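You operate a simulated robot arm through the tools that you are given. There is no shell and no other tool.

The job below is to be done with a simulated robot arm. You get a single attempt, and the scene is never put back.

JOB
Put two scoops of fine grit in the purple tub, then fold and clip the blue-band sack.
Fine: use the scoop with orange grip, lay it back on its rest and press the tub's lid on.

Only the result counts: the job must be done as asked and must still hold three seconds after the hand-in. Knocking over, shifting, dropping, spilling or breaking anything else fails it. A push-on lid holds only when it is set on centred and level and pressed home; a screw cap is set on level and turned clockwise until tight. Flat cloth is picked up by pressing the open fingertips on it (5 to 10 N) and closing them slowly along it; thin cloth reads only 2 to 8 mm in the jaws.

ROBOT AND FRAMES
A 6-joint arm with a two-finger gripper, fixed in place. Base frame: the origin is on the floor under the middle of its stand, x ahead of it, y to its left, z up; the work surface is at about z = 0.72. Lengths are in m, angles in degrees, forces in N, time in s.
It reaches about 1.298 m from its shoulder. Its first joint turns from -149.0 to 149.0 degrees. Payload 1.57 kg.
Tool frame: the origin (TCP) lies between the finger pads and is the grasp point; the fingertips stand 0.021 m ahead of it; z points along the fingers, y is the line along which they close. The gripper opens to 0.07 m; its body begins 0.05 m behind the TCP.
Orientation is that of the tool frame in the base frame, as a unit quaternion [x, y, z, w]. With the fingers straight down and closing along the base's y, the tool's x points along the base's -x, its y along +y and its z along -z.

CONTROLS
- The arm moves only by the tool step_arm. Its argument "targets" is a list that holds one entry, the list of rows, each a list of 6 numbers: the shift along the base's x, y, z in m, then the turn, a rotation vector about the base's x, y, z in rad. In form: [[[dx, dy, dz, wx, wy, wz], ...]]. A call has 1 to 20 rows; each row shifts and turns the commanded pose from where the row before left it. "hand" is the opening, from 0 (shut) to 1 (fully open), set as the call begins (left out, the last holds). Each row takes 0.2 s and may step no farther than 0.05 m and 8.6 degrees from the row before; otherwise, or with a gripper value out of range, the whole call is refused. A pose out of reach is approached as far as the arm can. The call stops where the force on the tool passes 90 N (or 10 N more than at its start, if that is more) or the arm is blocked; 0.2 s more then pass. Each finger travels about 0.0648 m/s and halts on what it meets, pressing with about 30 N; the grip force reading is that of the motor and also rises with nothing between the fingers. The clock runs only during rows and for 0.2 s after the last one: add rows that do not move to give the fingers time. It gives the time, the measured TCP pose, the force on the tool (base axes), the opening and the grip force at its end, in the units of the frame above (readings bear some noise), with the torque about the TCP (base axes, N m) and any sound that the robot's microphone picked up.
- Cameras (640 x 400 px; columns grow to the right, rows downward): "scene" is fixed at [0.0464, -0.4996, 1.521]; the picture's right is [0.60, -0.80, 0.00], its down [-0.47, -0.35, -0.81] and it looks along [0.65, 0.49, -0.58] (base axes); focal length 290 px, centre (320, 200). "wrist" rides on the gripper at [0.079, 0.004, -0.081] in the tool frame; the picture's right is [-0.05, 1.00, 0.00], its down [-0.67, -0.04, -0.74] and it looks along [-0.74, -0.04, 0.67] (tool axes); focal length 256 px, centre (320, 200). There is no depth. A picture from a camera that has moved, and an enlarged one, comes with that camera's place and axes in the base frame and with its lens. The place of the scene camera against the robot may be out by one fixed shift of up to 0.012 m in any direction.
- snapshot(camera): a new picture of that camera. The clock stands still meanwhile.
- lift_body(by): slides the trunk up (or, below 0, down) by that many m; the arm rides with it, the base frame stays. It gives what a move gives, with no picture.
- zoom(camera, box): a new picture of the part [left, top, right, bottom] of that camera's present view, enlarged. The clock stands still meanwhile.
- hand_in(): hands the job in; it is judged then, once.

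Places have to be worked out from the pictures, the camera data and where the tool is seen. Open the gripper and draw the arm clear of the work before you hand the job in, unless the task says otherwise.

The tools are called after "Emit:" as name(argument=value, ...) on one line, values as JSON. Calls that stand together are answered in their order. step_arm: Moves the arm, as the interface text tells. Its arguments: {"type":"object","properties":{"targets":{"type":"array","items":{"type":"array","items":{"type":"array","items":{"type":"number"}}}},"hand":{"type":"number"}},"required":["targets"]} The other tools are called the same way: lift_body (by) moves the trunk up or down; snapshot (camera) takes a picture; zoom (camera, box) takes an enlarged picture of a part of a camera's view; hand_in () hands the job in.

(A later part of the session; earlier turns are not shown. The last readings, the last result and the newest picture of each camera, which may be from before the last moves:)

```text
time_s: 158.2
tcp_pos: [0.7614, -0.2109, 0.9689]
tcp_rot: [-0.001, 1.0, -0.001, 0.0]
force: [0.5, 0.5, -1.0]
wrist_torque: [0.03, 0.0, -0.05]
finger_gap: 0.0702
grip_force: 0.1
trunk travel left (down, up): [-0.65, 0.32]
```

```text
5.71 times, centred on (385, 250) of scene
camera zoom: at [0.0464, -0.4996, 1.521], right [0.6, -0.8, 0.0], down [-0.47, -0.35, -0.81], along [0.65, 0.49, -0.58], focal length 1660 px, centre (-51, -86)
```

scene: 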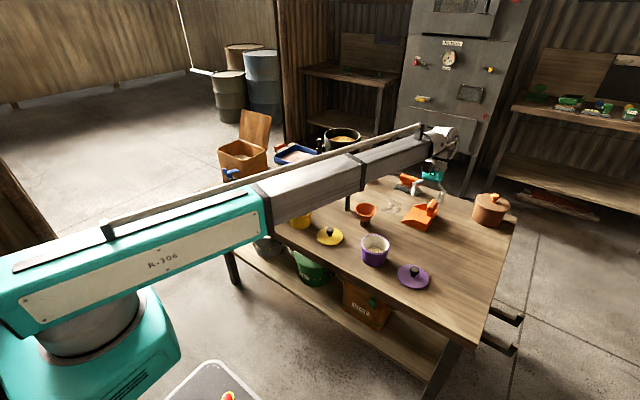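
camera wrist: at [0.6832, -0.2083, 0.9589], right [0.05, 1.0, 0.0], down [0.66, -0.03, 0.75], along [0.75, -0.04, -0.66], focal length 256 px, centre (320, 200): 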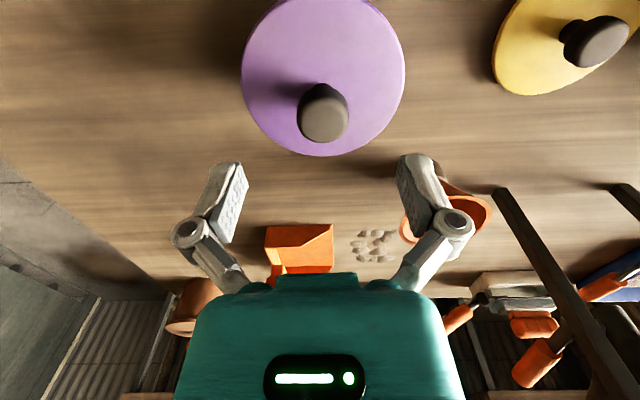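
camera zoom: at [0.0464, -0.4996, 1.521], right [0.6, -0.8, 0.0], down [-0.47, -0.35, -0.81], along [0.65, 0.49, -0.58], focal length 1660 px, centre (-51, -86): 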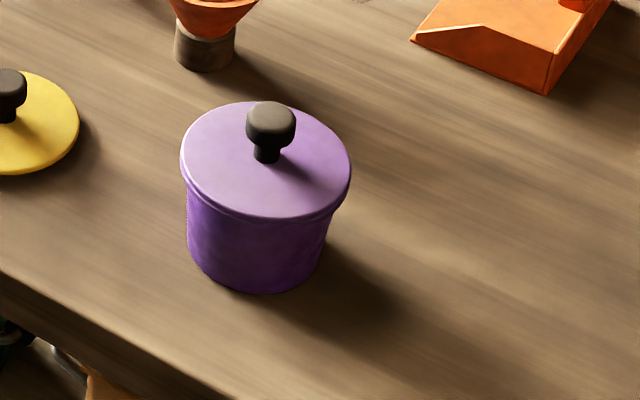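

The lid is home and the tub stands where it was. Now the sack: its flap stands behind the rim (hinge ≈(0.857, z 0.934), free edge ≈(0.918, z 1.07)). I raise high, go over and behind the flap with closed fingers to push it forward.

Emit:
lift_body(by=0.18)

Emit:
step_arm(targets=[[[-0.01, 0.02, 0, 0, 0, 0], [-0.01, 0.035, 0, 0, 0, 0], [-0.01, 0.04, 0, 0, 0, 0], [-0.01, 0.04, 0, 0, 0, 0], [-0.01, 0.04, 0, 0, 0, 0], [0, 0.04, 0, 0, 0, 0], [0, 0.04, 0, 0, 0, 0], [0, 0.04, 0, 0, 0, 0], [0, 0.04, 0, 0, 0, 0], [0, 0.04, 0, 0, 0, 0], [0, 0.04, 0, 0, 0, 0], [0, 0.04, 0, 0, 0, 0], [0, 0.04, 0, 0, 0, 0], [0, 0.04, 0, 0, 0, 0], [0, 0.03, 0, 0, 0, 0], [0, 0.02, 0, 0, 0, 0], [0, 0, 0, 0, 0, 0]]], hand=0)

Emit:
snapshot(camera="wrist")

Emit:
snapshot(camera="scene")

```text
time_s: 160.2
tcp_pos: [0.7602, -0.2114, 1.1503]
tcp_rot: [-0.001, 1.0, 0.0, 0.001]
force: [0.0, 1.4, 0.3]
wrist_torque: [0.01, 0.01, 0.0]
finger_gap: 0.07
grip_force: 0.1
trunk travel left (down, up): [-0.83, 0.14]
```

```text
time_s: 163.8
tcp_pos: [0.7111, 0.3739, 1.1496]
tcp_rot: [0.0, 1.0, 0.0, 0.0]
force: [0.2, -0.3, 0.2]
wrist_torque: [0.01, -0.01, 0.02]
finger_gap: 0.0001
grip_force: 28.4
trunk travel left (down, up): [-0.83, 0.14]
```

```text
taken
camera wrist: at [0.6316, 0.3779, 1.2304], right [0.05, 1.0, 0.0], down [0.67, -0.04, 0.74], along [0.74, -0.04, -0.67], focal length 256 px, centre (320, 200)
```

wrist: 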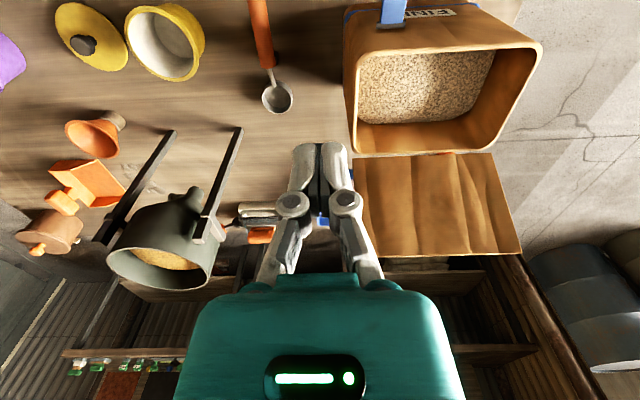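

```text
taken
```

scene: 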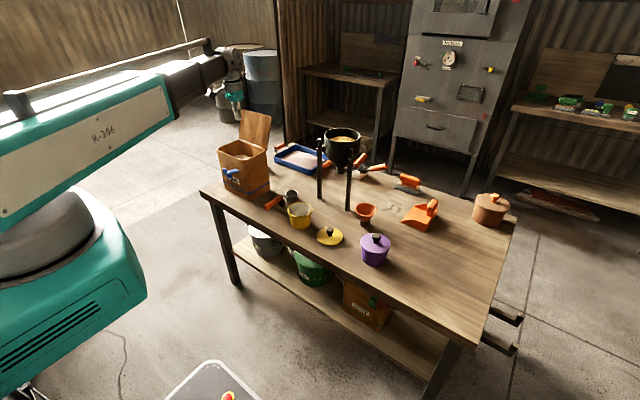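

Everything on the table is in place. I pass over the flap to its far side at (0.97, 0.51).

Emit:
step_arm(targets=[[[0.03, 0.016, 0, 0, 0, 0], [0.04, 0.021, 0, 0, 0, 0], [0.04, 0.021, 0, 0, 0, 0], [0.04, 0.021, 0, 0, 0, 0], [0.04, 0.021, 0, 0, 0, 0], [0.04, 0.021, 0, 0, 0, 0], [0.029, 0.015, 0, 0, 0, 0], [0, 0, 0, 0, 0, 0]]])

Emit:
snapshot(camera="wrist")

Emit:
zoom(camera="scene", box=[190, 60, 330, 200])

```text
time_s: 165.6
tcp_pos: [0.9725, 0.51, 1.1483]
tcp_rot: [-0.001, 1.0, 0.0, 0.0]
force: [0.7, 0.1, 0.3]
wrist_torque: [0.02, 0.01, -0.02]
finger_gap: 0.0
grip_force: 29.1
trunk travel left (down, up): [-0.83, 0.14]
```

```text
taken
camera wrist: at [0.8915, 0.5141, 1.2304], right [0.05, 1.0, 0.0], down [0.67, -0.03, 0.74], along [0.74, -0.04, -0.67], focal length 256 px, centre (320, 200)
```

wrist: 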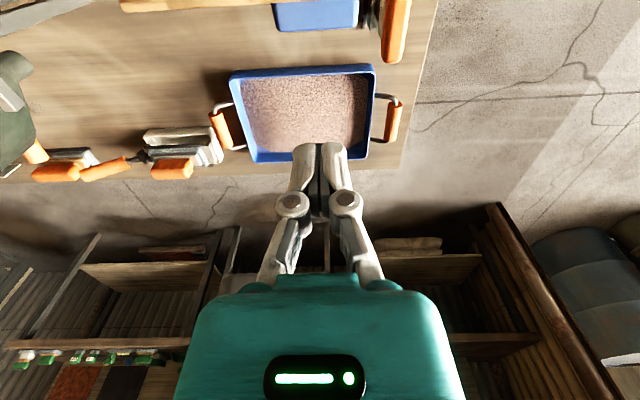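

```text
2.86 times, centred on (260, 130) of scene
camera zoom: at [0.0464, -0.4996, 1.521], right [0.6, -0.8, 0.0], down [-0.47, -0.35, -0.81], along [0.65, 0.49, -0.58], focal length 830 px, centre (491, 400)
```

zoom: 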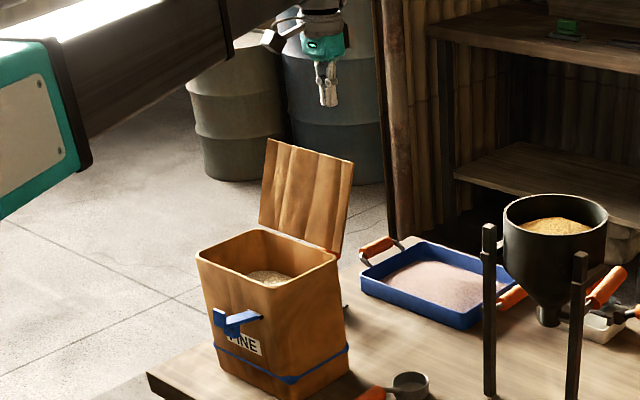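

The space behind the flap is free at this height. I lower the closed fingertips behind the flap to about z 1.03.

Emit:
lift_body(by=-0.098)

Emit:
zoom(camera="scene", box=[210, 70, 290, 180])

Emit:
zoom(camera="wrist", box=[200, 0, 460, 160])

```text
time_s: 166.9
tcp_pos: [0.9717, 0.5114, 1.0519]
tcp_rot: [-0.001, 1.0, 0.0, 0.0]
force: [-0.2, 0.0, -0.1]
wrist_torque: [-0.02, -0.05, 0.01]
finger_gap: 0.0
grip_force: 28.1
trunk travel left (down, up): [-0.732, 0.238]
```

```text
3.64 times, centred on (250, 125) of scene
camera zoom: at [0.0464, -0.4996, 1.521], right [0.6, -0.8, 0.0], down [-0.47, -0.35, -0.81], along [0.65, 0.49, -0.58], focal length 1056 px, centre (574, 473)
```

zoom: 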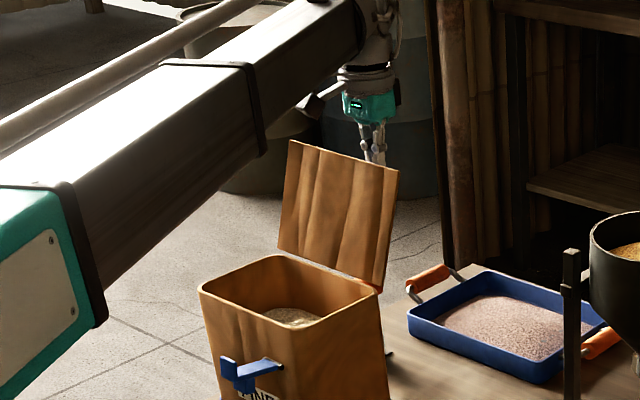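

```text
2.46 times, centred on (330, 80) of wrist
camera zoom: at [0.8914, 0.5143, 1.1324], right [0.05, 1.0, 0.0], down [0.67, -0.03, 0.74], along [0.74, -0.04, -0.67], focal length 630 px, centre (295, 495)
```

zoom: 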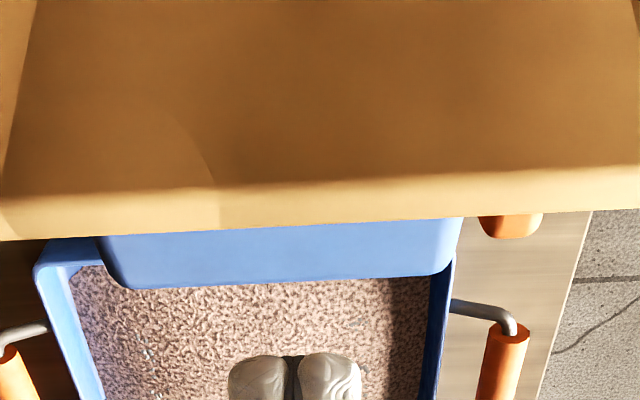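

The flap's top edge is right where I computed (x 0.918, z 1.07), and there is a blue tab on its back at y≈0.51. I shift to y≈0.56 to avoid that tab and push the flap forward gently.

Emit:
step_arm(targets=[[[0, 0.02, 0, 0, 0, 0], [0, 0.025, 0, 0, 0, 0], [-0.015, 0.005, 0, 0, 0, 0], [-0.015, 0, 0, 0, 0, 0], [-0.012, 0, 0, 0, 0, 0], [-0.01, 0, 0, 0, 0, 0], [-0.01, 0, 0, 0, 0, 0]]])

Emit:
zoom(camera="scene", box=[210, 70, 290, 180])

Emit:
snapshot(camera="wrist")

```text
time_s: 168.6
tcp_pos: [0.9074, 0.5599, 1.0514]
tcp_rot: [-0.001, 1.0, 0.001, 0.001]
force: [3.1, 5.0, 14.7]
wrist_torque: [-0.12, 0.18, 0.01]
finger_gap: 0.006
grip_force: 28.7
trunk travel left (down, up): [-0.732, 0.238]
```

```text
3.64 times, centred on (250, 125) of scene
camera zoom: at [0.0464, -0.4996, 1.521], right [0.6, -0.8, 0.0], down [-0.47, -0.35, -0.81], along [0.65, 0.49, -0.58], focal length 1056 px, centre (574, 473)
```

zoom: 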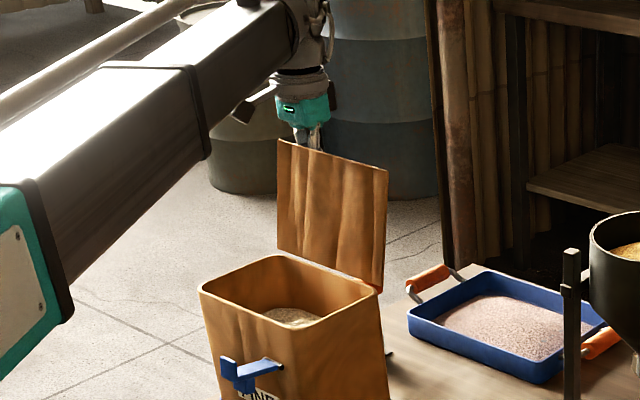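

```text
taken
camera wrist: at [0.8276, 0.5638, 1.1335], right [0.05, 1.0, 0.0], down [0.67, -0.04, 0.75], along [0.74, -0.04, -0.67], focal length 256 px, centre (320, 200)
```

wrist: 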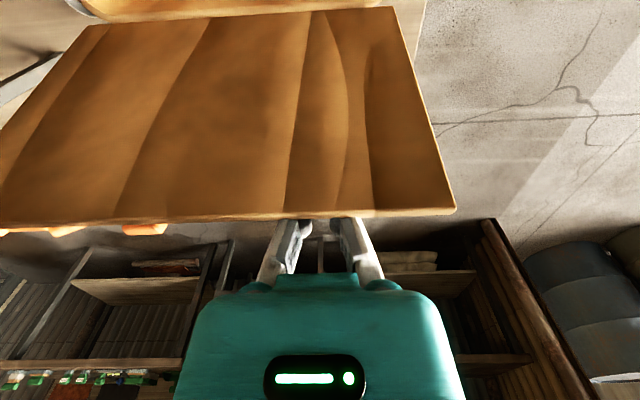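

Upward force on the tips suggests something protrudes from the back of the flap. I back away and look at the flap's back side by turning the camera around.

Emit:
step_arm(targets=[[[0.02, 0, 0, 0, 0, 0], [0.03, 0, 0, 0, 0, 0], [0.03, 0, 0, 0, 0, 0], [0.02, 0, 0, 0, 0, 0]]])

Emit:
lift_body(by=0.12)

Emit:
step_arm(targets=[[[0, -0.002, 0, 0, 0, 0.1428], [0, -0.002, 0, 0, 0, 0.1428], [0, -0.002, 0, 0, 0, 0.1428], [0, -0.002, 0, 0, 0, 0.1428], [0, -0.002, 0, 0, 0, 0.1428], [0, -0.002, 0, 0, 0, 0.1428], [0, -0.002, 0, 0, 0, 0.1428], [0, -0.002, 0, 0, 0, 0.1428], [0, -0.002, 0, 0, 0, 0.1428], [0, -0.002, 0, 0, 0, 0.1428], [0, -0.002, 0, 0, 0, 0.1428]]])

Emit:
step_arm(targets=[[[0, -0.002, 0, 0, 0, 0.1428], [0, -0.002, 0, 0, 0, 0.1428], [0, -0.002, 0, 0, 0, 0.1428], [0, -0.002, 0, 0, 0, 0.1428], [0, -0.002, 0, 0, 0, 0.1428], [0, -0.002, 0, 0, 0, 0.1428], [0, -0.002, 0, 0, 0, 0.1428], [0, -0.002, 0, 0, 0, 0.1428], [0, -0.002, 0, 0, 0, 0.1428], [0, -0.002, 0, 0, 0, 0.1428], [0, -0.002, 0, 0, 0, 0.1428]]])

Emit:
snapshot(camera="wrist")

```text
time_s: 169.6
tcp_pos: [1.0098, 0.5601, 1.0503]
tcp_rot: [-0.001, 1.0, -0.001, 0.001]
force: [-1.1, 0.6, 0.1]
wrist_torque: [-0.03, 0.04, -0.01]
finger_gap: 0.0
grip_force: 29.1
trunk travel left (down, up): [-0.732, 0.238]
```

```text
time_s: 171.1
tcp_pos: [1.0096, 0.5596, 1.1714]
tcp_rot: [-0.001, 1.0, 0.0, 0.0]
force: [0.3, 0.0, -1.2]
wrist_torque: [0.0, -0.03, -0.03]
finger_gap: 0.0001
grip_force: 28.4
trunk travel left (down, up): [-0.852, 0.118]
```

```text
time_s: 173.4
tcp_pos: [1.0106, 0.5366, 1.1713]
tcp_rot: [0.709, -0.705, 0.0, 0.0]
force: [-0.9, -0.2, 0.5]
wrist_torque: [-0.05, 0.0, -0.01]
finger_gap: 0.0002
grip_force: 28.2
trunk travel left (down, up): [-0.852, 0.118]
```

```text
time_s: 175.8
tcp_pos: [1.01, 0.5155, 1.1709]
tcp_rot: [1.0, 0.002, 0.0, 0.0]
force: [-0.1, 0.2, -0.7]
wrist_torque: [0.02, 0.03, 0.01]
finger_gap: 0.0001
grip_force: 29.0
trunk travel left (down, up): [-0.852, 0.118]
```

```text
taken
camera wrist: at [1.0886, 0.5113, 1.2522], right [-0.05, -1.0, 0.0], down [-0.67, 0.03, 0.74], along [-0.74, 0.04, -0.67], focal length 256 px, centre (320, 200)
```

wrist: 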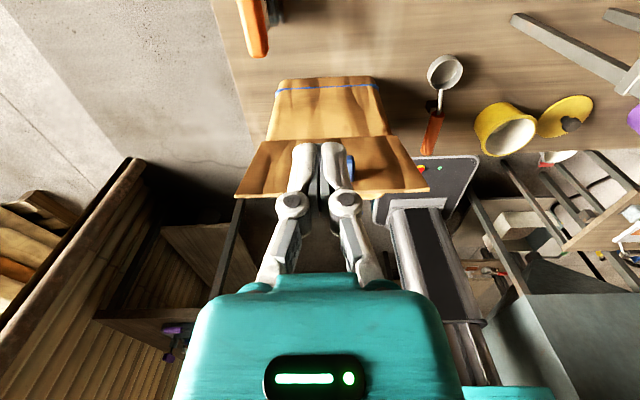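

The 180° turn works and I now see the back of the sack. I zoom in on the flap's back.

Emit:
zoom(camera="wrist", box=[220, 60, 440, 210])

Emit:
zoom(camera="scene", box=[200, 80, 290, 200])

```text
2.67 times, centred on (330, 135) of wrist
camera zoom: at [1.0886, 0.5113, 1.2522], right [-0.05, -1.0, 0.0], down [-0.67, 0.03, 0.74], along [-0.74, 0.04, -0.67], focal length 683 px, centre (293, 373)
```

zoom: 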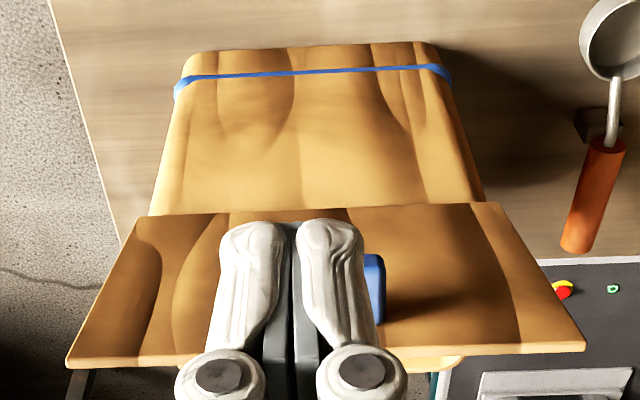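

```text
3.33 times, centred on (245, 140) of scene
camera zoom: at [0.0464, -0.4996, 1.521], right [0.6, -0.8, 0.0], down [-0.47, -0.35, -0.81], along [0.65, 0.49, -0.58], focal length 968 px, centre (570, 400)
```

zoom: 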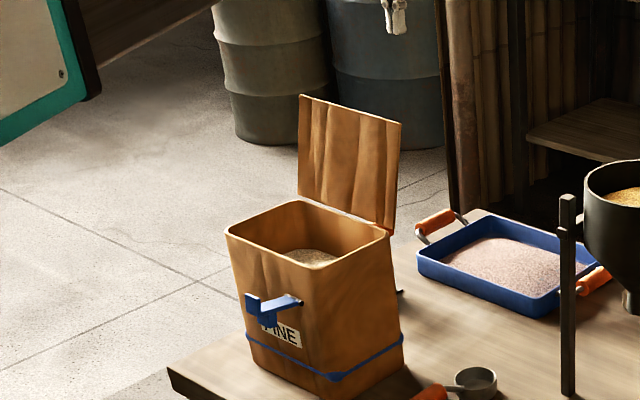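

The flap stays where I pushed it (friction hinge) and has a blue tab on its back near the middle. I shift sideways to see the tab clearly.

Emit:
step_arm(targets=[[[0.01, -0.03, 0, 0, 0, 0], [0.01, -0.035, 0, 0, 0, 0], [0, -0.035, 0, 0, 0, 0], [0, 0, 0, 0, 0, 0]]])

Emit:
snapshot(camera="wrist")

Emit:
zoom(camera="wrist", box=[150, 60, 330, 220])

```text
time_s: 176.8
tcp_pos: [1.0296, 0.4152, 1.1704]
tcp_rot: [1.0, 0.0, 0.0, 0.0]
force: [0.0, 0.5, -0.1]
wrist_torque: [-0.01, 0.0, 0.01]
finger_gap: 0.0
grip_force: 29.0
trunk travel left (down, up): [-0.852, 0.118]
```

```text
taken
camera wrist: at [1.107, 0.4104, 1.2521], right [-0.05, -1.0, 0.0], down [-0.67, 0.03, 0.74], along [-0.74, 0.04, -0.67], focal length 256 px, centre (320, 200)
```

wrist: 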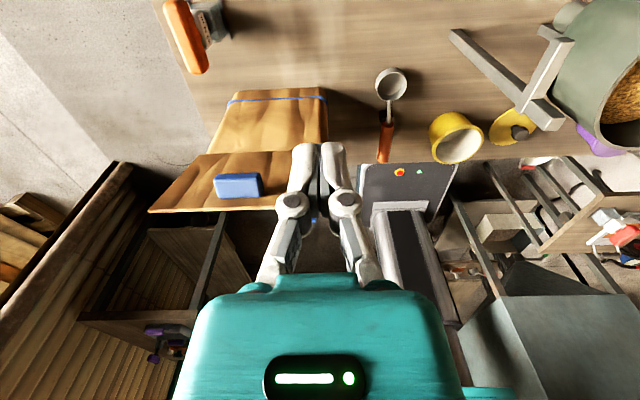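

```text
2.50 times, centred on (240, 140) of wrist
camera zoom: at [1.107, 0.4104, 1.2521], right [-0.05, -1.0, 0.0], down [-0.67, 0.03, 0.74], along [-0.74, 0.04, -0.67], focal length 640 px, centre (520, 350)
```

zoom: 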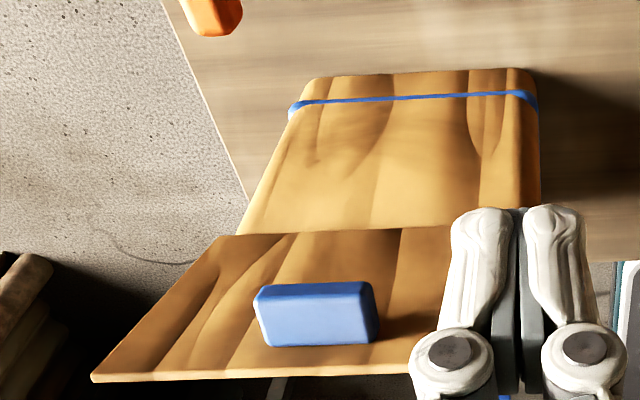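

The block on the flap's back is a grip tab near the free edge at y≈0.51. I'll push beside it, higher on the flap this time (tips at z≈1.057), so the edge cannot catch under the finger joints.

Emit:
step_arm(targets=[[[-0.01, 0.035, 0, 0, 0, 0], [-0.01, 0.04, 0, 0, 0, 0], [-0.01, 0.04, 0, 0, 0, 0], [-0.01, 0.028, 0, 0, 0, 0], [0, 0, 0, 0, 0, 0]]], hand=0)

Emit:
lift_body(by=-0.092)

Emit:
step_arm(targets=[[[-0.015, 0, 0, 0, 0, 0], [-0.02, 0, 0, 0, 0, 0], [-0.02, 0, 0, 0, 0, 0], [-0.015, 0, 0, 0, 0, 0], [-0.01, 0, 0, 0, 0, 0], [-0.01, 0, 0, 0, 0, 0]]])

Emit:
snapshot(camera="wrist")

Emit:
zoom(camera="scene", box=[200, 80, 290, 200])

```text
time_s: 178.1
tcp_pos: [0.9887, 0.5576, 1.1715]
tcp_rot: [1.0, 0.0, -0.001, -0.001]
force: [0.8, -0.2, -0.1]
wrist_torque: [-0.01, 0.0, 0.02]
finger_gap: 0.0
grip_force: 28.5
trunk travel left (down, up): [-0.852, 0.118]
```

```text
time_s: 179.3
tcp_pos: [0.9903, 0.5578, 1.0782]
tcp_rot: [1.0, 0.0, 0.0, 0.0]
force: [0.3, -0.7, -0.2]
wrist_torque: [-0.04, 0.0, -0.02]
finger_gap: 0.0001
grip_force: 28.6
trunk travel left (down, up): [-0.76, 0.21]
```

```text
time_s: 180.7
tcp_pos: [0.9, 0.5585, 1.079]
tcp_rot: [1.0, 0.0, 0.0, -0.001]
force: [-0.2, -0.3, 0.6]
wrist_torque: [0.01, 0.01, -0.04]
finger_gap: 0.0
grip_force: 28.1
trunk travel left (down, up): [-0.76, 0.21]
```

```text
taken
camera wrist: at [0.9783, 0.5551, 1.1603], right [-0.05, -1.0, 0.0], down [-0.67, 0.04, 0.74], along [-0.74, 0.04, -0.67], focal length 256 px, centre (320, 200)
```

wrist: 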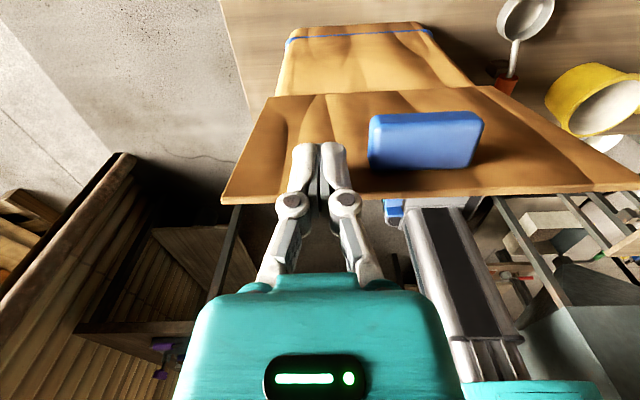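

```text
3.33 times, centred on (245, 140) of scene
camera zoom: at [0.0464, -0.4996, 1.521], right [0.6, -0.8, 0.0], down [-0.47, -0.35, -0.81], along [0.65, 0.49, -0.58], focal length 968 px, centre (570, 400)
```

zoom: 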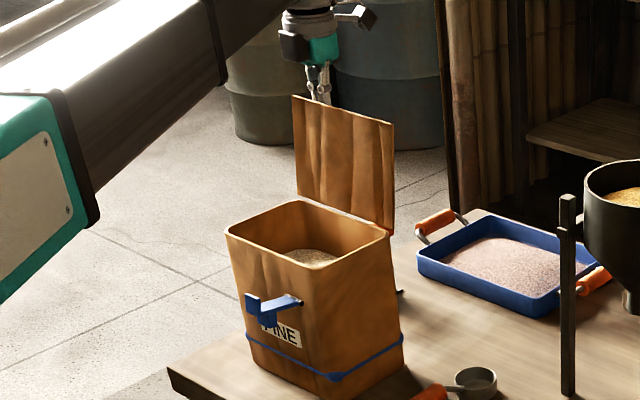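

The flap is moving with almost no force. I continue pushing it past vertical.

Emit:
step_arm(targets=[[[-0.012, 0, 0, 0, 0, 0], [-0.012, 0, 0, 0, 0, 0], [-0.012, 0, 0, 0, 0, 0], [-0.012, 0, 0, 0, 0, 0], [-0.012, 0, 0, 0, 0, 0], [-0.012, 0, 0, 0, 0, 0], [-0.012, 0, 0, 0, 0, 0], [-0.012, 0, 0, 0, 0, 0]]])

Emit:
snapshot(camera="wrist")

Emit:
zoom(camera="scene", box=[200, 80, 290, 200])

```text
time_s: 182.5
tcp_pos: [0.8029, 0.5589, 1.0781]
tcp_rot: [1.0, 0.0, 0.0, 0.0]
force: [-0.3, 0.7, 0.1]
wrist_torque: [0.01, -0.02, 0.02]
finger_gap: 0.0001
grip_force: 28.6
trunk travel left (down, up): [-0.76, 0.21]
```

```text
taken
camera wrist: at [0.8817, 0.5538, 1.1604], right [-0.05, -1.0, 0.0], down [-0.67, 0.04, 0.74], along [-0.74, 0.04, -0.67], focal length 256 px, centre (320, 200)
```

wrist: 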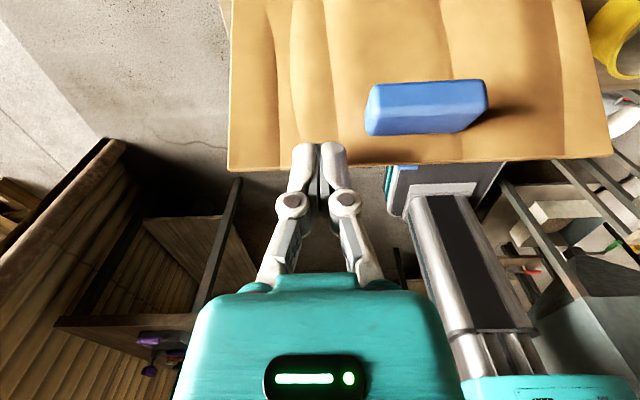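

```text
3.33 times, centred on (245, 140) of scene
camera zoom: at [0.0464, -0.4996, 1.521], right [0.6, -0.8, 0.0], down [-0.47, -0.35, -0.81], along [0.65, 0.49, -0.58], focal length 968 px, centre (570, 400)
```

zoom: 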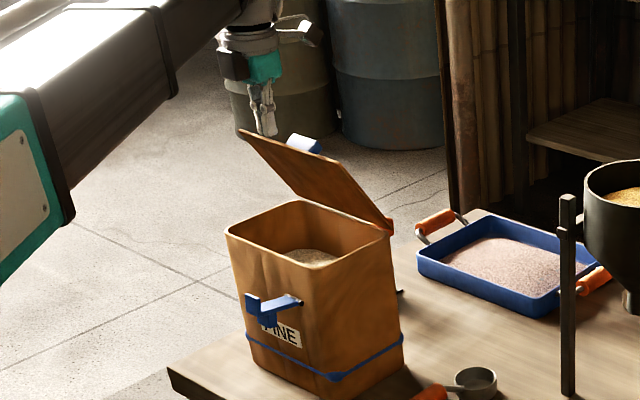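

The flap leans forward over the opening and stays. I lower the closed fingertips onto its upper side to fold it down.

Emit:
lift_body(by=-0.07)

Emit:
zoom(camera="scene", box=[200, 80, 290, 200])

Emit:
lift_body(by=-0.03)

Emit:
zoom(camera="scene", box=[200, 80, 290, 200])

```text
time_s: 183.6
tcp_pos: [0.8036, 0.5582, 1.0087]
tcp_rot: [1.0, 0.0, 0.0, 0.001]
force: [0.1, -0.2, -0.5]
wrist_torque: [0.01, -0.03, 0.0]
finger_gap: 0.0
grip_force: 28.8
trunk travel left (down, up): [-0.69, 0.28]
```

```text
3.33 times, centred on (245, 140) of scene
camera zoom: at [0.0464, -0.4996, 1.521], right [0.6, -0.8, 0.0], down [-0.47, -0.35, -0.81], along [0.65, 0.49, -0.58], focal length 968 px, centre (570, 400)
```

zoom: 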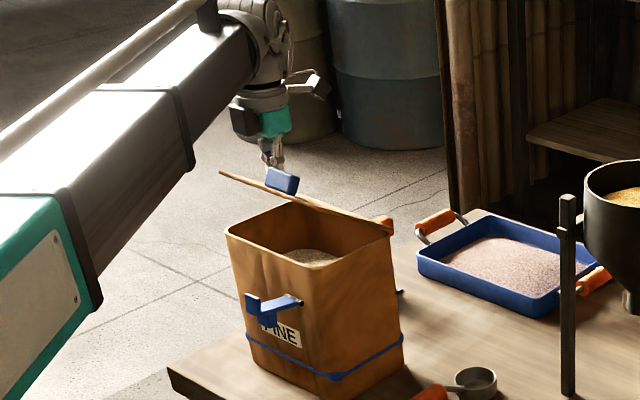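

```text
time_s: 184.3
tcp_pos: [0.8033, 0.559, 0.9792]
tcp_rot: [1.0, 0.0, 0.0, 0.0]
force: [-0.2, -0.6, 0.2]
wrist_torque: [-0.02, -0.01, -0.01]
finger_gap: 0.0002
grip_force: 28.7
trunk travel left (down, up): [-0.66, 0.31]
```

```text
3.33 times, centred on (245, 140) of scene
camera zoom: at [0.0464, -0.4996, 1.521], right [0.6, -0.8, 0.0], down [-0.47, -0.35, -0.81], along [0.65, 0.49, -0.58], focal length 968 px, centre (570, 400)
```

zoom: 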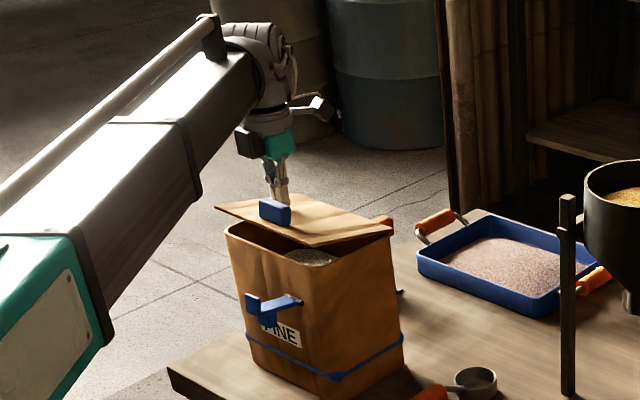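

It folds down smoothly. I continue until the flap rests on the rim.

Emit:
lift_body(by=-0.012)

Emit:
lift_body(by=-0.006)

Emit:
lift_body(by=-0.004)

Emit:
zoom(camera="scene", box=[205, 110, 285, 190])

```text
time_s: 184.9
tcp_pos: [0.8039, 0.5578, 0.9674]
tcp_rot: [1.0, 0.0, 0.0, 0.0]
force: [-0.1, 0.0, -0.2]
wrist_torque: [0.0, 0.05, -0.02]
finger_gap: 0.0001
grip_force: 28.4
trunk travel left (down, up): [-0.648, 0.322]
```

```text
time_s: 185.5
tcp_pos: [0.803, 0.5579, 0.9609]
tcp_rot: [1.0, 0.001, 0.0, 0.0]
force: [-1.0, 0.0, 0.5]
wrist_torque: [-0.02, 0.04, -0.03]
finger_gap: 0.006
grip_force: 28.8
trunk travel left (down, up): [-0.642, 0.328]
```

```text
time_s: 186.0
tcp_pos: [0.8023, 0.5585, 0.9607]
tcp_rot: [1.0, 0.001, 0.003, -0.001]
force: [14.8, 10.3, 42.6]
wrist_torque: [0.18, -0.34, 0.02]
finger_gap: 0.0061
grip_force: 28.6
trunk travel left (down, up): [-0.638, 0.332]
```

```text
5.00 times, centred on (245, 150) of scene
camera zoom: at [0.0464, -0.4996, 1.521], right [0.6, -0.8, 0.0], down [-0.47, -0.35, -0.81], along [0.65, 0.49, -0.58], focal length 1452 px, centre (695, 450)
```

zoom: 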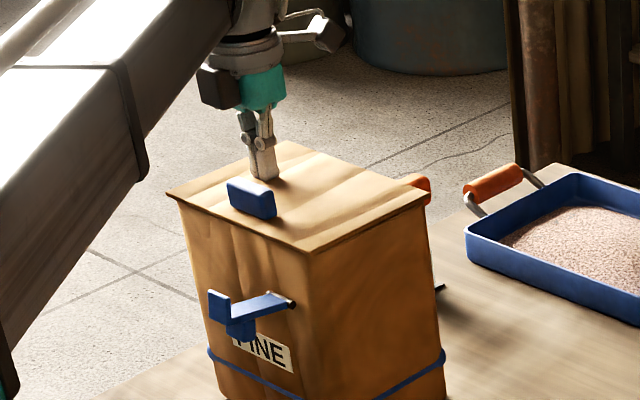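

The flap lies flat on the sack. I lift off and see whether it stays down.

Emit:
lift_body(by=0.06)

Emit:
zoom(camera="scene", box=[205, 110, 285, 200])

Emit:
snapshot(camera="wrist")

```text
time_s: 187.0
tcp_pos: [0.8037, 0.5582, 1.0161]
tcp_rot: [1.0, -0.001, 0.0, 0.0]
force: [0.4, -0.8, 0.0]
wrist_torque: [-0.02, 0.03, -0.01]
finger_gap: 0.0002
grip_force: 28.9
trunk travel left (down, up): [-0.698, 0.272]
```

```text
4.44 times, centred on (245, 155) of scene
camera zoom: at [0.0464, -0.4996, 1.521], right [0.6, -0.8, 0.0], down [-0.47, -0.35, -0.81], along [0.65, 0.49, -0.58], focal length 1291 px, centre (653, 400)
```

zoom: 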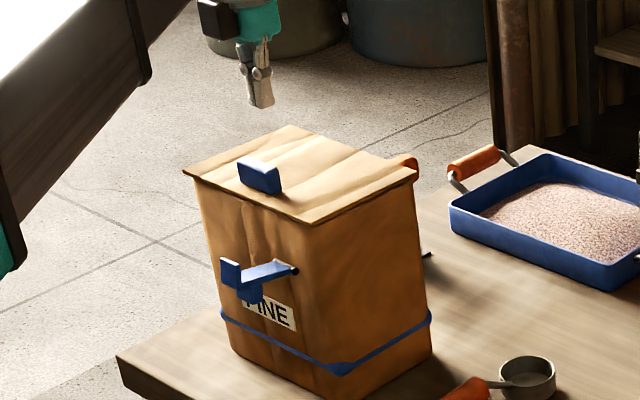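

```text
taken
camera wrist: at [0.8822, 0.5538, 1.0981], right [-0.05, -1.0, 0.0], down [-0.67, 0.04, 0.74], along [-0.74, 0.04, -0.67], focal length 256 px, centre (320, 200)
```

wrist: 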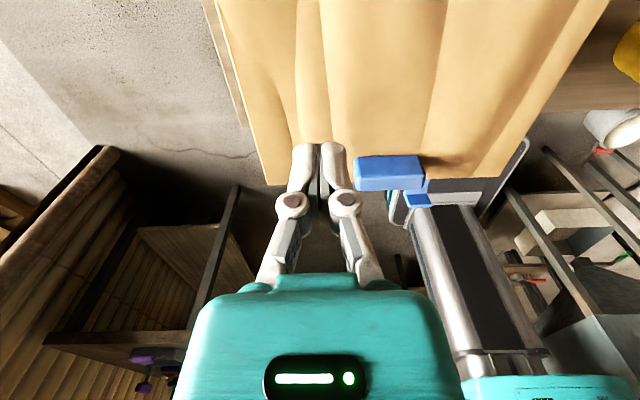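

The flap stays flat. Next the clip: its lever must swing up about its hinge so the hook goes over the flap's front edge. I go around to the front of the sack at safe height and turn the fingers horizontal toward +x (camera on top).

Emit:
lift_body(by=0.12)

Emit:
step_arm(targets=[[[-0.03, -0.017, 0, 0, 0, 0], [-0.04, -0.022, 0, 0, 0, 0], [-0.04, -0.022, 0, 0, 0, 0], [-0.04, -0.022, 0, 0, 0, 0], [-0.034, -0.019, 0, 0, 0, 0], [0, 0, 0, 0, 0, 0]]])

Emit:
step_arm(targets=[[[0, 0, 0, 0, -0.1309, 0], [0, 0, 0, 0, -0.1309, 0], [0, 0, 0, 0, -0.1309, 0], [0, 0, 0, 0, -0.1309, 0], [0, 0, 0, 0, -0.1309, 0], [0, 0, 0, 0, -0.1309, 0], [0, 0, 0, 0, 0, 0]]])

Emit:
snapshot(camera="scene")

Emit:
snapshot(camera="wrist")

```text
time_s: 188.5
tcp_pos: [0.8038, 0.558, 1.1371]
tcp_rot: [1.0, 0.0, 0.0, 0.0]
force: [-0.1, -0.1, -0.3]
wrist_torque: [-0.02, 0.02, -0.03]
finger_gap: 0.0
grip_force: 28.2
trunk travel left (down, up): [-0.818, 0.152]
```

```text
time_s: 189.9
tcp_pos: [0.6203, 0.4584, 1.1369]
tcp_rot: [1.0, 0.0, 0.0, 0.0]
force: [0.0, -0.9, 0.7]
wrist_torque: [0.01, -0.02, 0.03]
finger_gap: 0.0
grip_force: 28.5
out of reach, approached as far as the arm can: row 3
trunk travel left (down, up): [-0.818, 0.152]
```

```text
time_s: 191.5
tcp_pos: [0.6187, 0.4566, 1.1916]
tcp_rot: [0.924, 0.0, 0.383, 0.0]
force: [0.2, -0.3, 0.0]
wrist_torque: [0.0, 0.0, -0.01]
finger_gap: 0.0
grip_force: 28.6
out of reach, approached as far as the arm can: row 2, 3, 4, 5, 6
trunk travel left (down, up): [-0.818, 0.152]
```

```text
taken
```

scene: 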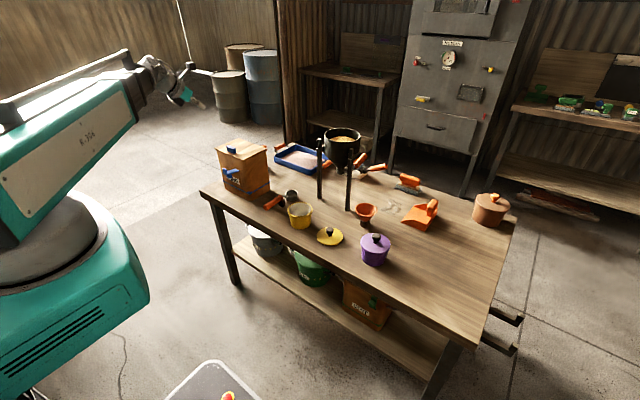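

```text
taken
camera wrist: at [0.6174, 0.4523, 1.3054], right [-0.04, -1.0, -0.04], down [-1.0, 0.04, 0.05], along [-0.05, 0.04, -1.0], focal length 256 px, centre (320, 200)
```

wrist: 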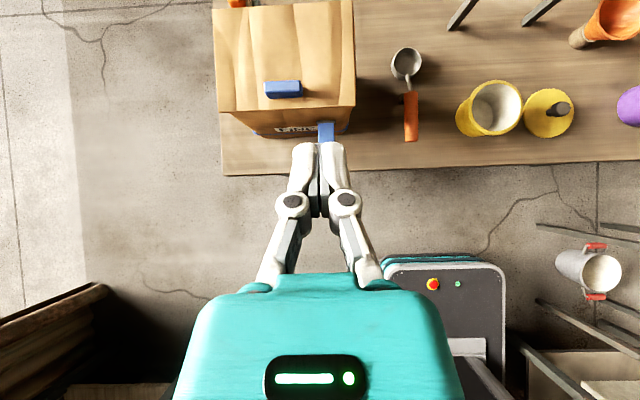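

A clean overhead view. I zoom on the sack top and clip.

Emit:
zoom(camera="wrist", box=[200, 0, 380, 180])

Emit:
zoom(camera="wrist", box=[280, 90, 370, 170])

Emit:
zoom(camera="scene", box=[210, 135, 280, 200])

```text
2.22 times, centred on (290, 90) of wrist
camera zoom: at [0.6174, 0.4523, 1.3054], right [-0.04, -1.0, -0.04], down [-1.0, 0.04, 0.05], along [-0.05, 0.04, -1.0], focal length 569 px, centre (387, 444)
```

zoom: 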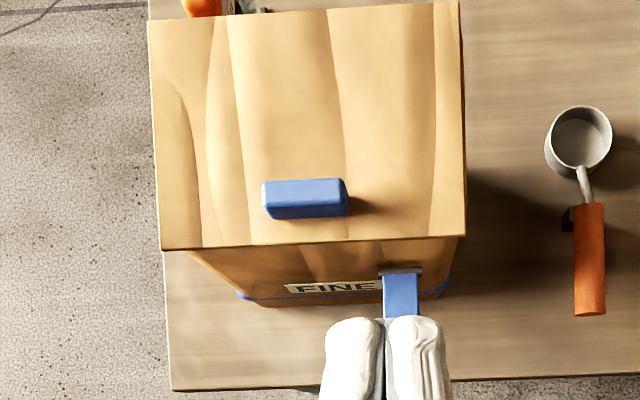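

```text
5.00 times, centred on (325, 130) of wrist
camera zoom: at [0.6174, 0.4523, 1.3054], right [-0.04, -1.0, -0.04], down [-1.0, 0.04, 0.05], along [-0.05, 0.04, -1.0], focal length 1280 px, centre (295, 550)
```

zoom: 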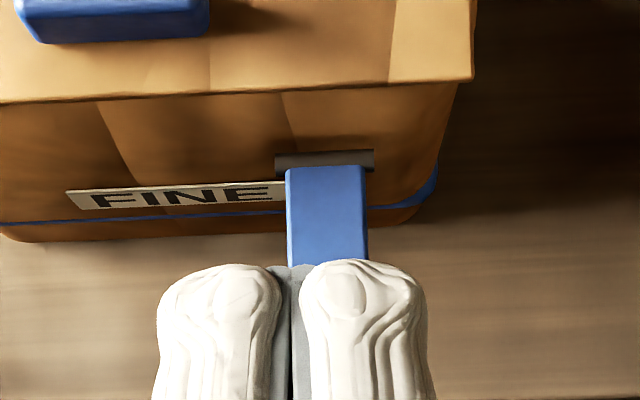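

```text
6.15 times, centred on (245, 168) of scene
camera zoom: at [0.0464, -0.4996, 1.521], right [0.6, -0.8, 0.0], down [-0.47, -0.35, -0.81], along [0.65, 0.49, -0.58], focal length 1787 px, centre (782, 400)
```

zoom: 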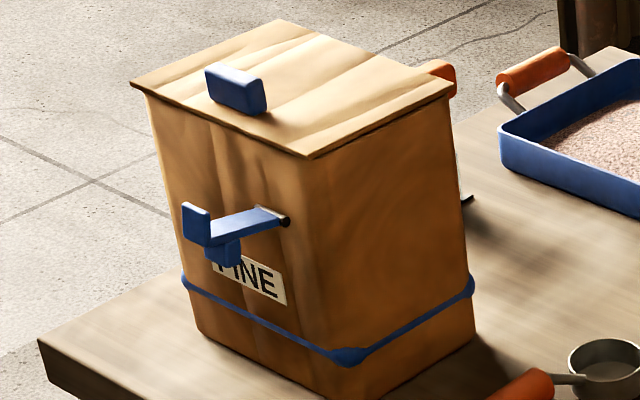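

Lever centre is at y≈0.454 (width 26 mm), hinge at x≈0.722, and the flap's front edge at x≈0.7285. I finish turning the fingers horizontal and lower to the clip's height at a standoff.

Emit:
step_arm(targets=[[[-0.005, 0, 0, 0, -0.1309, 0], [-0.005, 0, 0, 0, -0.1309, 0], [-0.005, 0, 0, 0, -0.1309, 0], [-0.005, 0, 0, 0, -0.1309, 0], [0, 0, 0, 0, -0.1309, 0], [0, -0.002, 0, 0, -0.1309, 0], [0, 0, 0, 0, 0, 0]]])

Emit:
lift_body(by=-0.37)

Emit:
snapshot(camera="wrist")

Emit:
zoom(camera="scene", box=[160, 110, 300, 220])

```text
time_s: 193.1
tcp_pos: [0.5996, 0.4539, 1.3229]
tcp_rot: [0.708, 0.0, 0.706, 0.001]
force: [0.4, 0.0, -0.1]
wrist_torque: [-0.02, -0.01, -0.02]
finger_gap: 0.0003
grip_force: 28.5
out of reach, approached as far as the arm can: row 1, 2, 3, 4, 5, 6
trunk travel left (down, up): [-0.818, 0.152]
```

```text
time_s: 196.7
tcp_pos: [0.6008, 0.4548, 0.9535]
tcp_rot: [0.708, 0.0, 0.706, 0.001]
force: [0.1, -0.4, 0.6]
wrist_torque: [-0.01, -0.03, 0.01]
finger_gap: 0.0
grip_force: 28.7
trunk travel left (down, up): [-0.448, 0.522]
```

```text
taken
camera wrist: at [0.5186, 0.4497, 1.0324], right [0.0, -1.0, -0.05], down [-0.75, 0.04, -0.66], along [0.67, 0.04, -0.75], focal length 256 px, centre (320, 200)
```

wrist: 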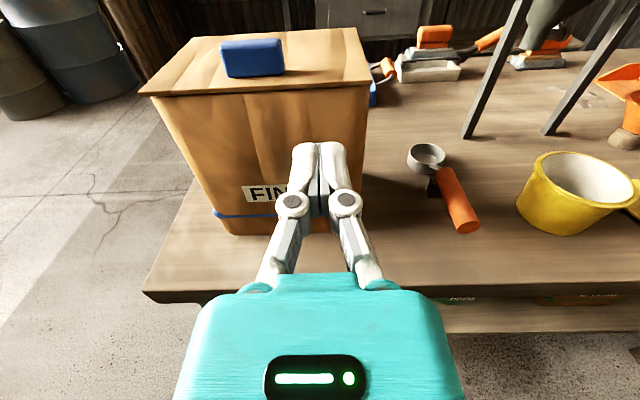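

```text
3.64 times, centred on (230, 165) of scene
camera zoom: at [0.0464, -0.4996, 1.521], right [0.6, -0.8, 0.0], down [-0.47, -0.35, -0.81], along [0.65, 0.49, -0.58], focal length 1056 px, centre (647, 327)
```

zoom: 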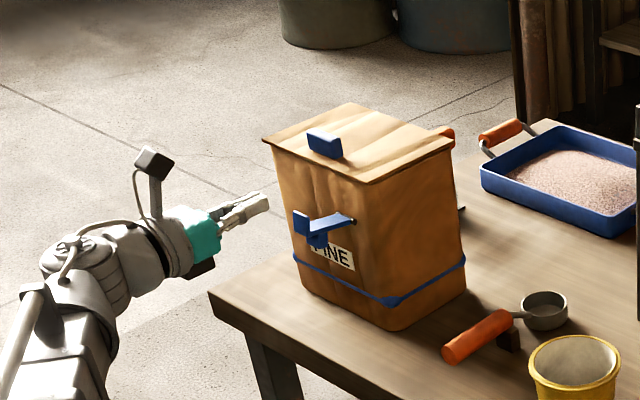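

I shift aside to see the clip itself from the front.

Emit:
step_arm(targets=[[[0, -0.03, 0, 0, 0, 0], [0, -0.035, 0, 0, 0, 0], [0, 0, 0, 0, 0, 0]]])

Emit:
zoom(camera="wrist", box=[150, 60, 330, 240])

Emit:
zoom(camera="scene", box=[220, 155, 260, 190])

```text
time_s: 197.5
tcp_pos: [0.6003, 0.3895, 0.9522]
tcp_rot: [0.709, 0.0, 0.706, 0.0]
force: [0.1, 0.3, 0.0]
wrist_torque: [0.0, -0.01, -0.01]
finger_gap: 0.0002
grip_force: 28.9
trunk travel left (down, up): [-0.448, 0.522]
```

```text
2.22 times, centred on (240, 150) of wrist
camera zoom: at [0.5195, 0.3847, 1.0324], right [0.0, -1.0, -0.05], down [-0.75, 0.04, -0.66], along [0.67, 0.04, -0.75], focal length 569 px, centre (498, 311)
```

zoom: 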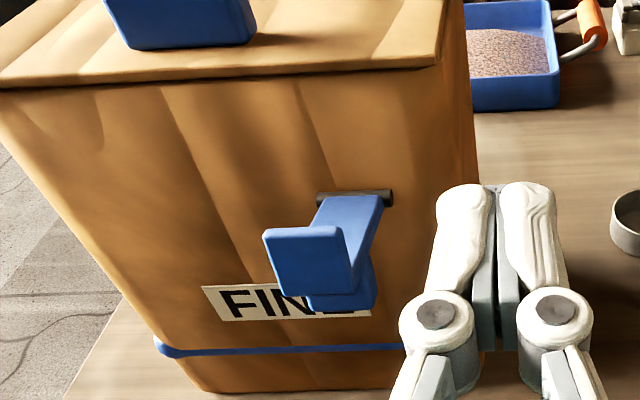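

```text
11.43 times, centred on (240, 172) of scene
camera zoom: at [0.0464, -0.4996, 1.521], right [0.6, -0.8, 0.0], down [-0.47, -0.35, -0.81], along [0.65, 0.49, -0.58], focal length 3319 px, centre (1234, 514)
```

zoom: 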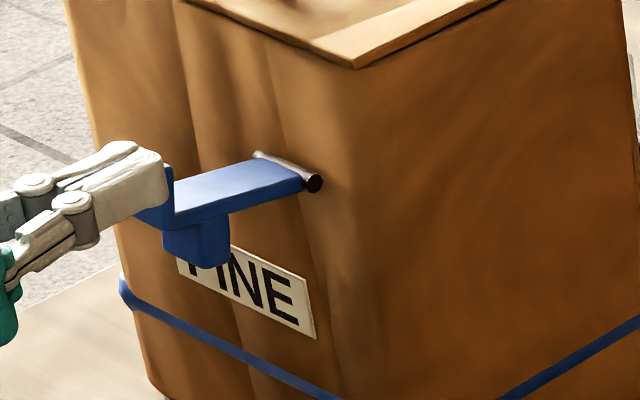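

The hinge is at (0.7215, 0.454, 0.883); the lever sticks out about 8° upward with a tab under it (bottom z≈0.869, x 0.668–0.682). I'll put the closed horizontal fingers under the tab and lift with the trunk. First lower and line up at a standoff.

Emit:
lift_body(by=-0.106)

Emit:
step_arm(targets=[[[0, 0.03, 0, 0, 0, 0], [0, 0.035, 0, 0, 0, 0], [0.01, 0, 0, 0, 0, 0], [0.01, 0, 0, 0, 0, 0], [0, 0, 0, 0, 0, 0]]])

Emit:
snapshot(camera="wrist")

Emit:
zoom(camera="scene", box=[190, 140, 270, 200])

```text
time_s: 198.9
tcp_pos: [0.6006, 0.3891, 0.8461]
tcp_rot: [0.708, 0.0, 0.706, 0.0]
force: [-0.7, -0.6, -0.1]
wrist_torque: [0.0, 0.01, 0.03]
finger_gap: 0.0
grip_force: 28.8
trunk travel left (down, up): [-0.342, 0.628]
```

```text
time_s: 200.1
tcp_pos: [0.6206, 0.4543, 0.8456]
tcp_rot: [0.707, 0.0, 0.707, 0.001]
force: [-0.6, -0.5, -0.6]
wrist_torque: [-0.01, 0.02, -0.01]
finger_gap: 0.0001
grip_force: 28.8
trunk travel left (down, up): [-0.342, 0.628]
```

```text
taken
camera wrist: at [0.5383, 0.4506, 0.9264], right [0.0, -1.0, -0.05], down [-0.75, 0.04, -0.66], along [0.67, 0.04, -0.75], focal length 256 px, centre (320, 200)
```

wrist: 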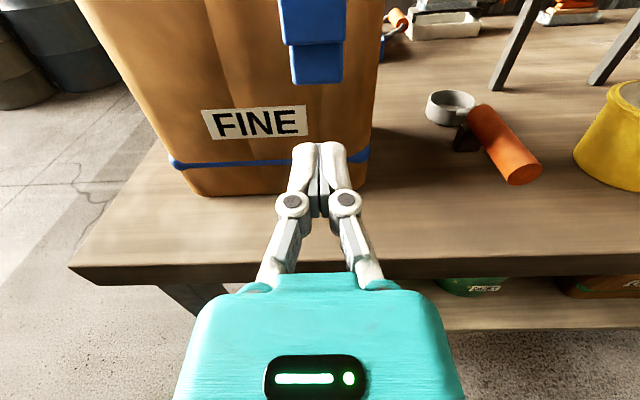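

```text
6.67 times, centred on (230, 170) of scene
camera zoom: at [0.0464, -0.4996, 1.521], right [0.6, -0.8, 0.0], down [-0.47, -0.35, -0.81], along [0.65, 0.49, -0.58], focal length 1936 px, centre (920, 400)
```

zoom: 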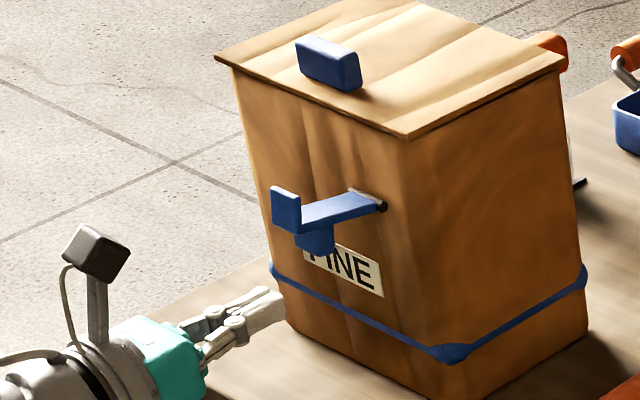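

The fingers are below the tab (tab bottom z≈0.867, finger top ≈0.857). I advance under it.

Emit:
step_arm(targets=[[[0.015, 0, 0, 0, 0, 0], [0.015, 0, 0, 0, 0, 0], [0.013, 0, 0, 0, 0, 0], [0.012, 0, 0, 0, 0, 0], [0.012, 0, 0, 0, 0, 0]]])

Emit:
snapshot(camera="wrist")

Emit:
zoom(camera="scene", box=[210, 140, 270, 195])

```text
time_s: 201.3
tcp_pos: [0.6876, 0.4546, 0.8466]
tcp_rot: [0.708, 0.0, 0.706, 0.0]
force: [0.3, -0.6, 0.0]
wrist_torque: [0.04, 0.0, -0.01]
finger_gap: 0.0
grip_force: 28.6
trunk travel left (down, up): [-0.342, 0.628]
```

```text
taken
camera wrist: at [0.6063, 0.4501, 0.9264], right [0.0, -1.0, -0.05], down [-0.75, 0.04, -0.66], along [0.67, 0.04, -0.75], focal length 256 px, centre (320, 200)
```

wrist: 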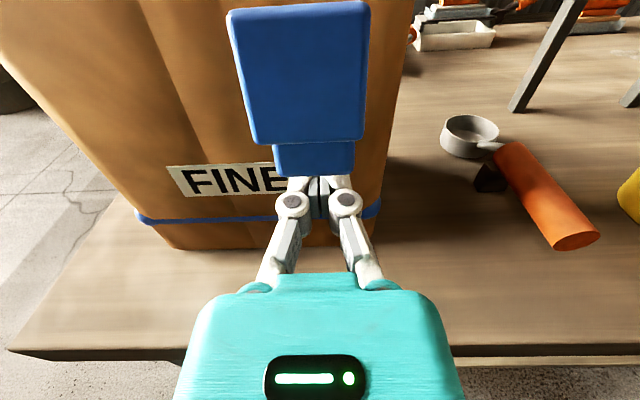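

```text
7.27 times, centred on (240, 168) of scene
camera zoom: at [0.0464, -0.4996, 1.521], right [0.6, -0.8, 0.0], down [-0.47, -0.35, -0.81], along [0.65, 0.49, -0.58], focal length 2112 px, centre (902, 436)
```

zoom: 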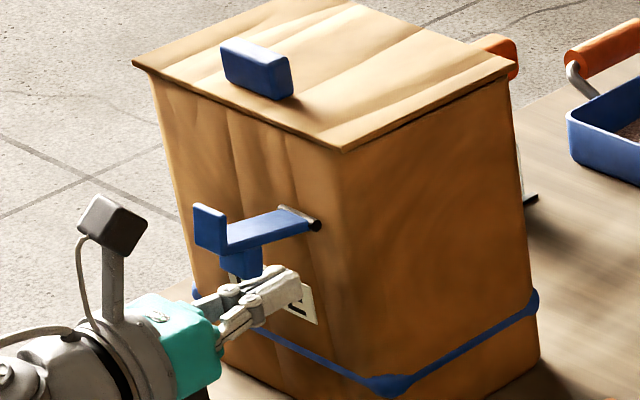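

Fingers are under the tab without touching. I lift the trunk in small steps and watch the lever.

Emit:
lift_body(by=0.02)

Emit:
zoom(camera="scene", box=[210, 140, 270, 195])

Emit:
lift_body(by=0.015)

Emit:
zoom(camera="scene", box=[210, 140, 270, 195])

```text
time_s: 202.0
tcp_pos: [0.6884, 0.4536, 0.8663]
tcp_rot: [0.708, 0.0, 0.706, 0.0]
force: [0.9, -0.3, -0.4]
wrist_torque: [0.0, 0.0, -0.01]
finger_gap: 0.0
grip_force: 28.6
trunk travel left (down, up): [-0.362, 0.608]
```

```text
7.27 times, centred on (240, 168) of scene
camera zoom: at [0.0464, -0.4996, 1.521], right [0.6, -0.8, 0.0], down [-0.47, -0.35, -0.81], along [0.65, 0.49, -0.58], focal length 2112 px, centre (902, 436)
```

zoom: 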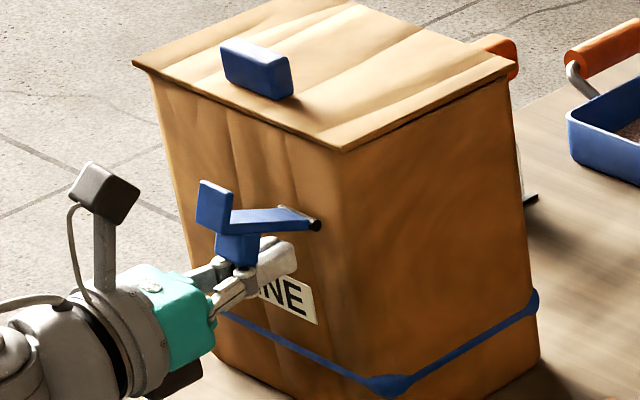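

```text
time_s: 202.6
tcp_pos: [0.6865, 0.4545, 0.8821]
tcp_rot: [0.708, 0.0, 0.706, 0.001]
force: [-0.1, -0.1, 0.8]
wrist_torque: [0.0, 0.01, 0.01]
finger_gap: 0.0002
grip_force: 28.3
trunk travel left (down, up): [-0.377, 0.593]
```

```text
7.27 times, centred on (240, 168) of scene
camera zoom: at [0.0464, -0.4996, 1.521], right [0.6, -0.8, 0.0], down [-0.47, -0.35, -0.81], along [0.65, 0.49, -0.58], focal length 2112 px, centre (902, 436)
```

zoom: 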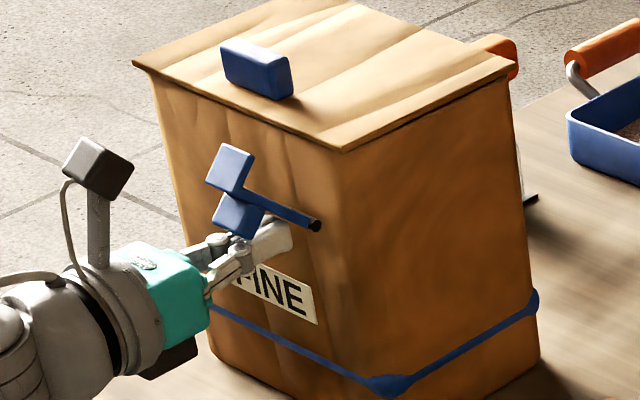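

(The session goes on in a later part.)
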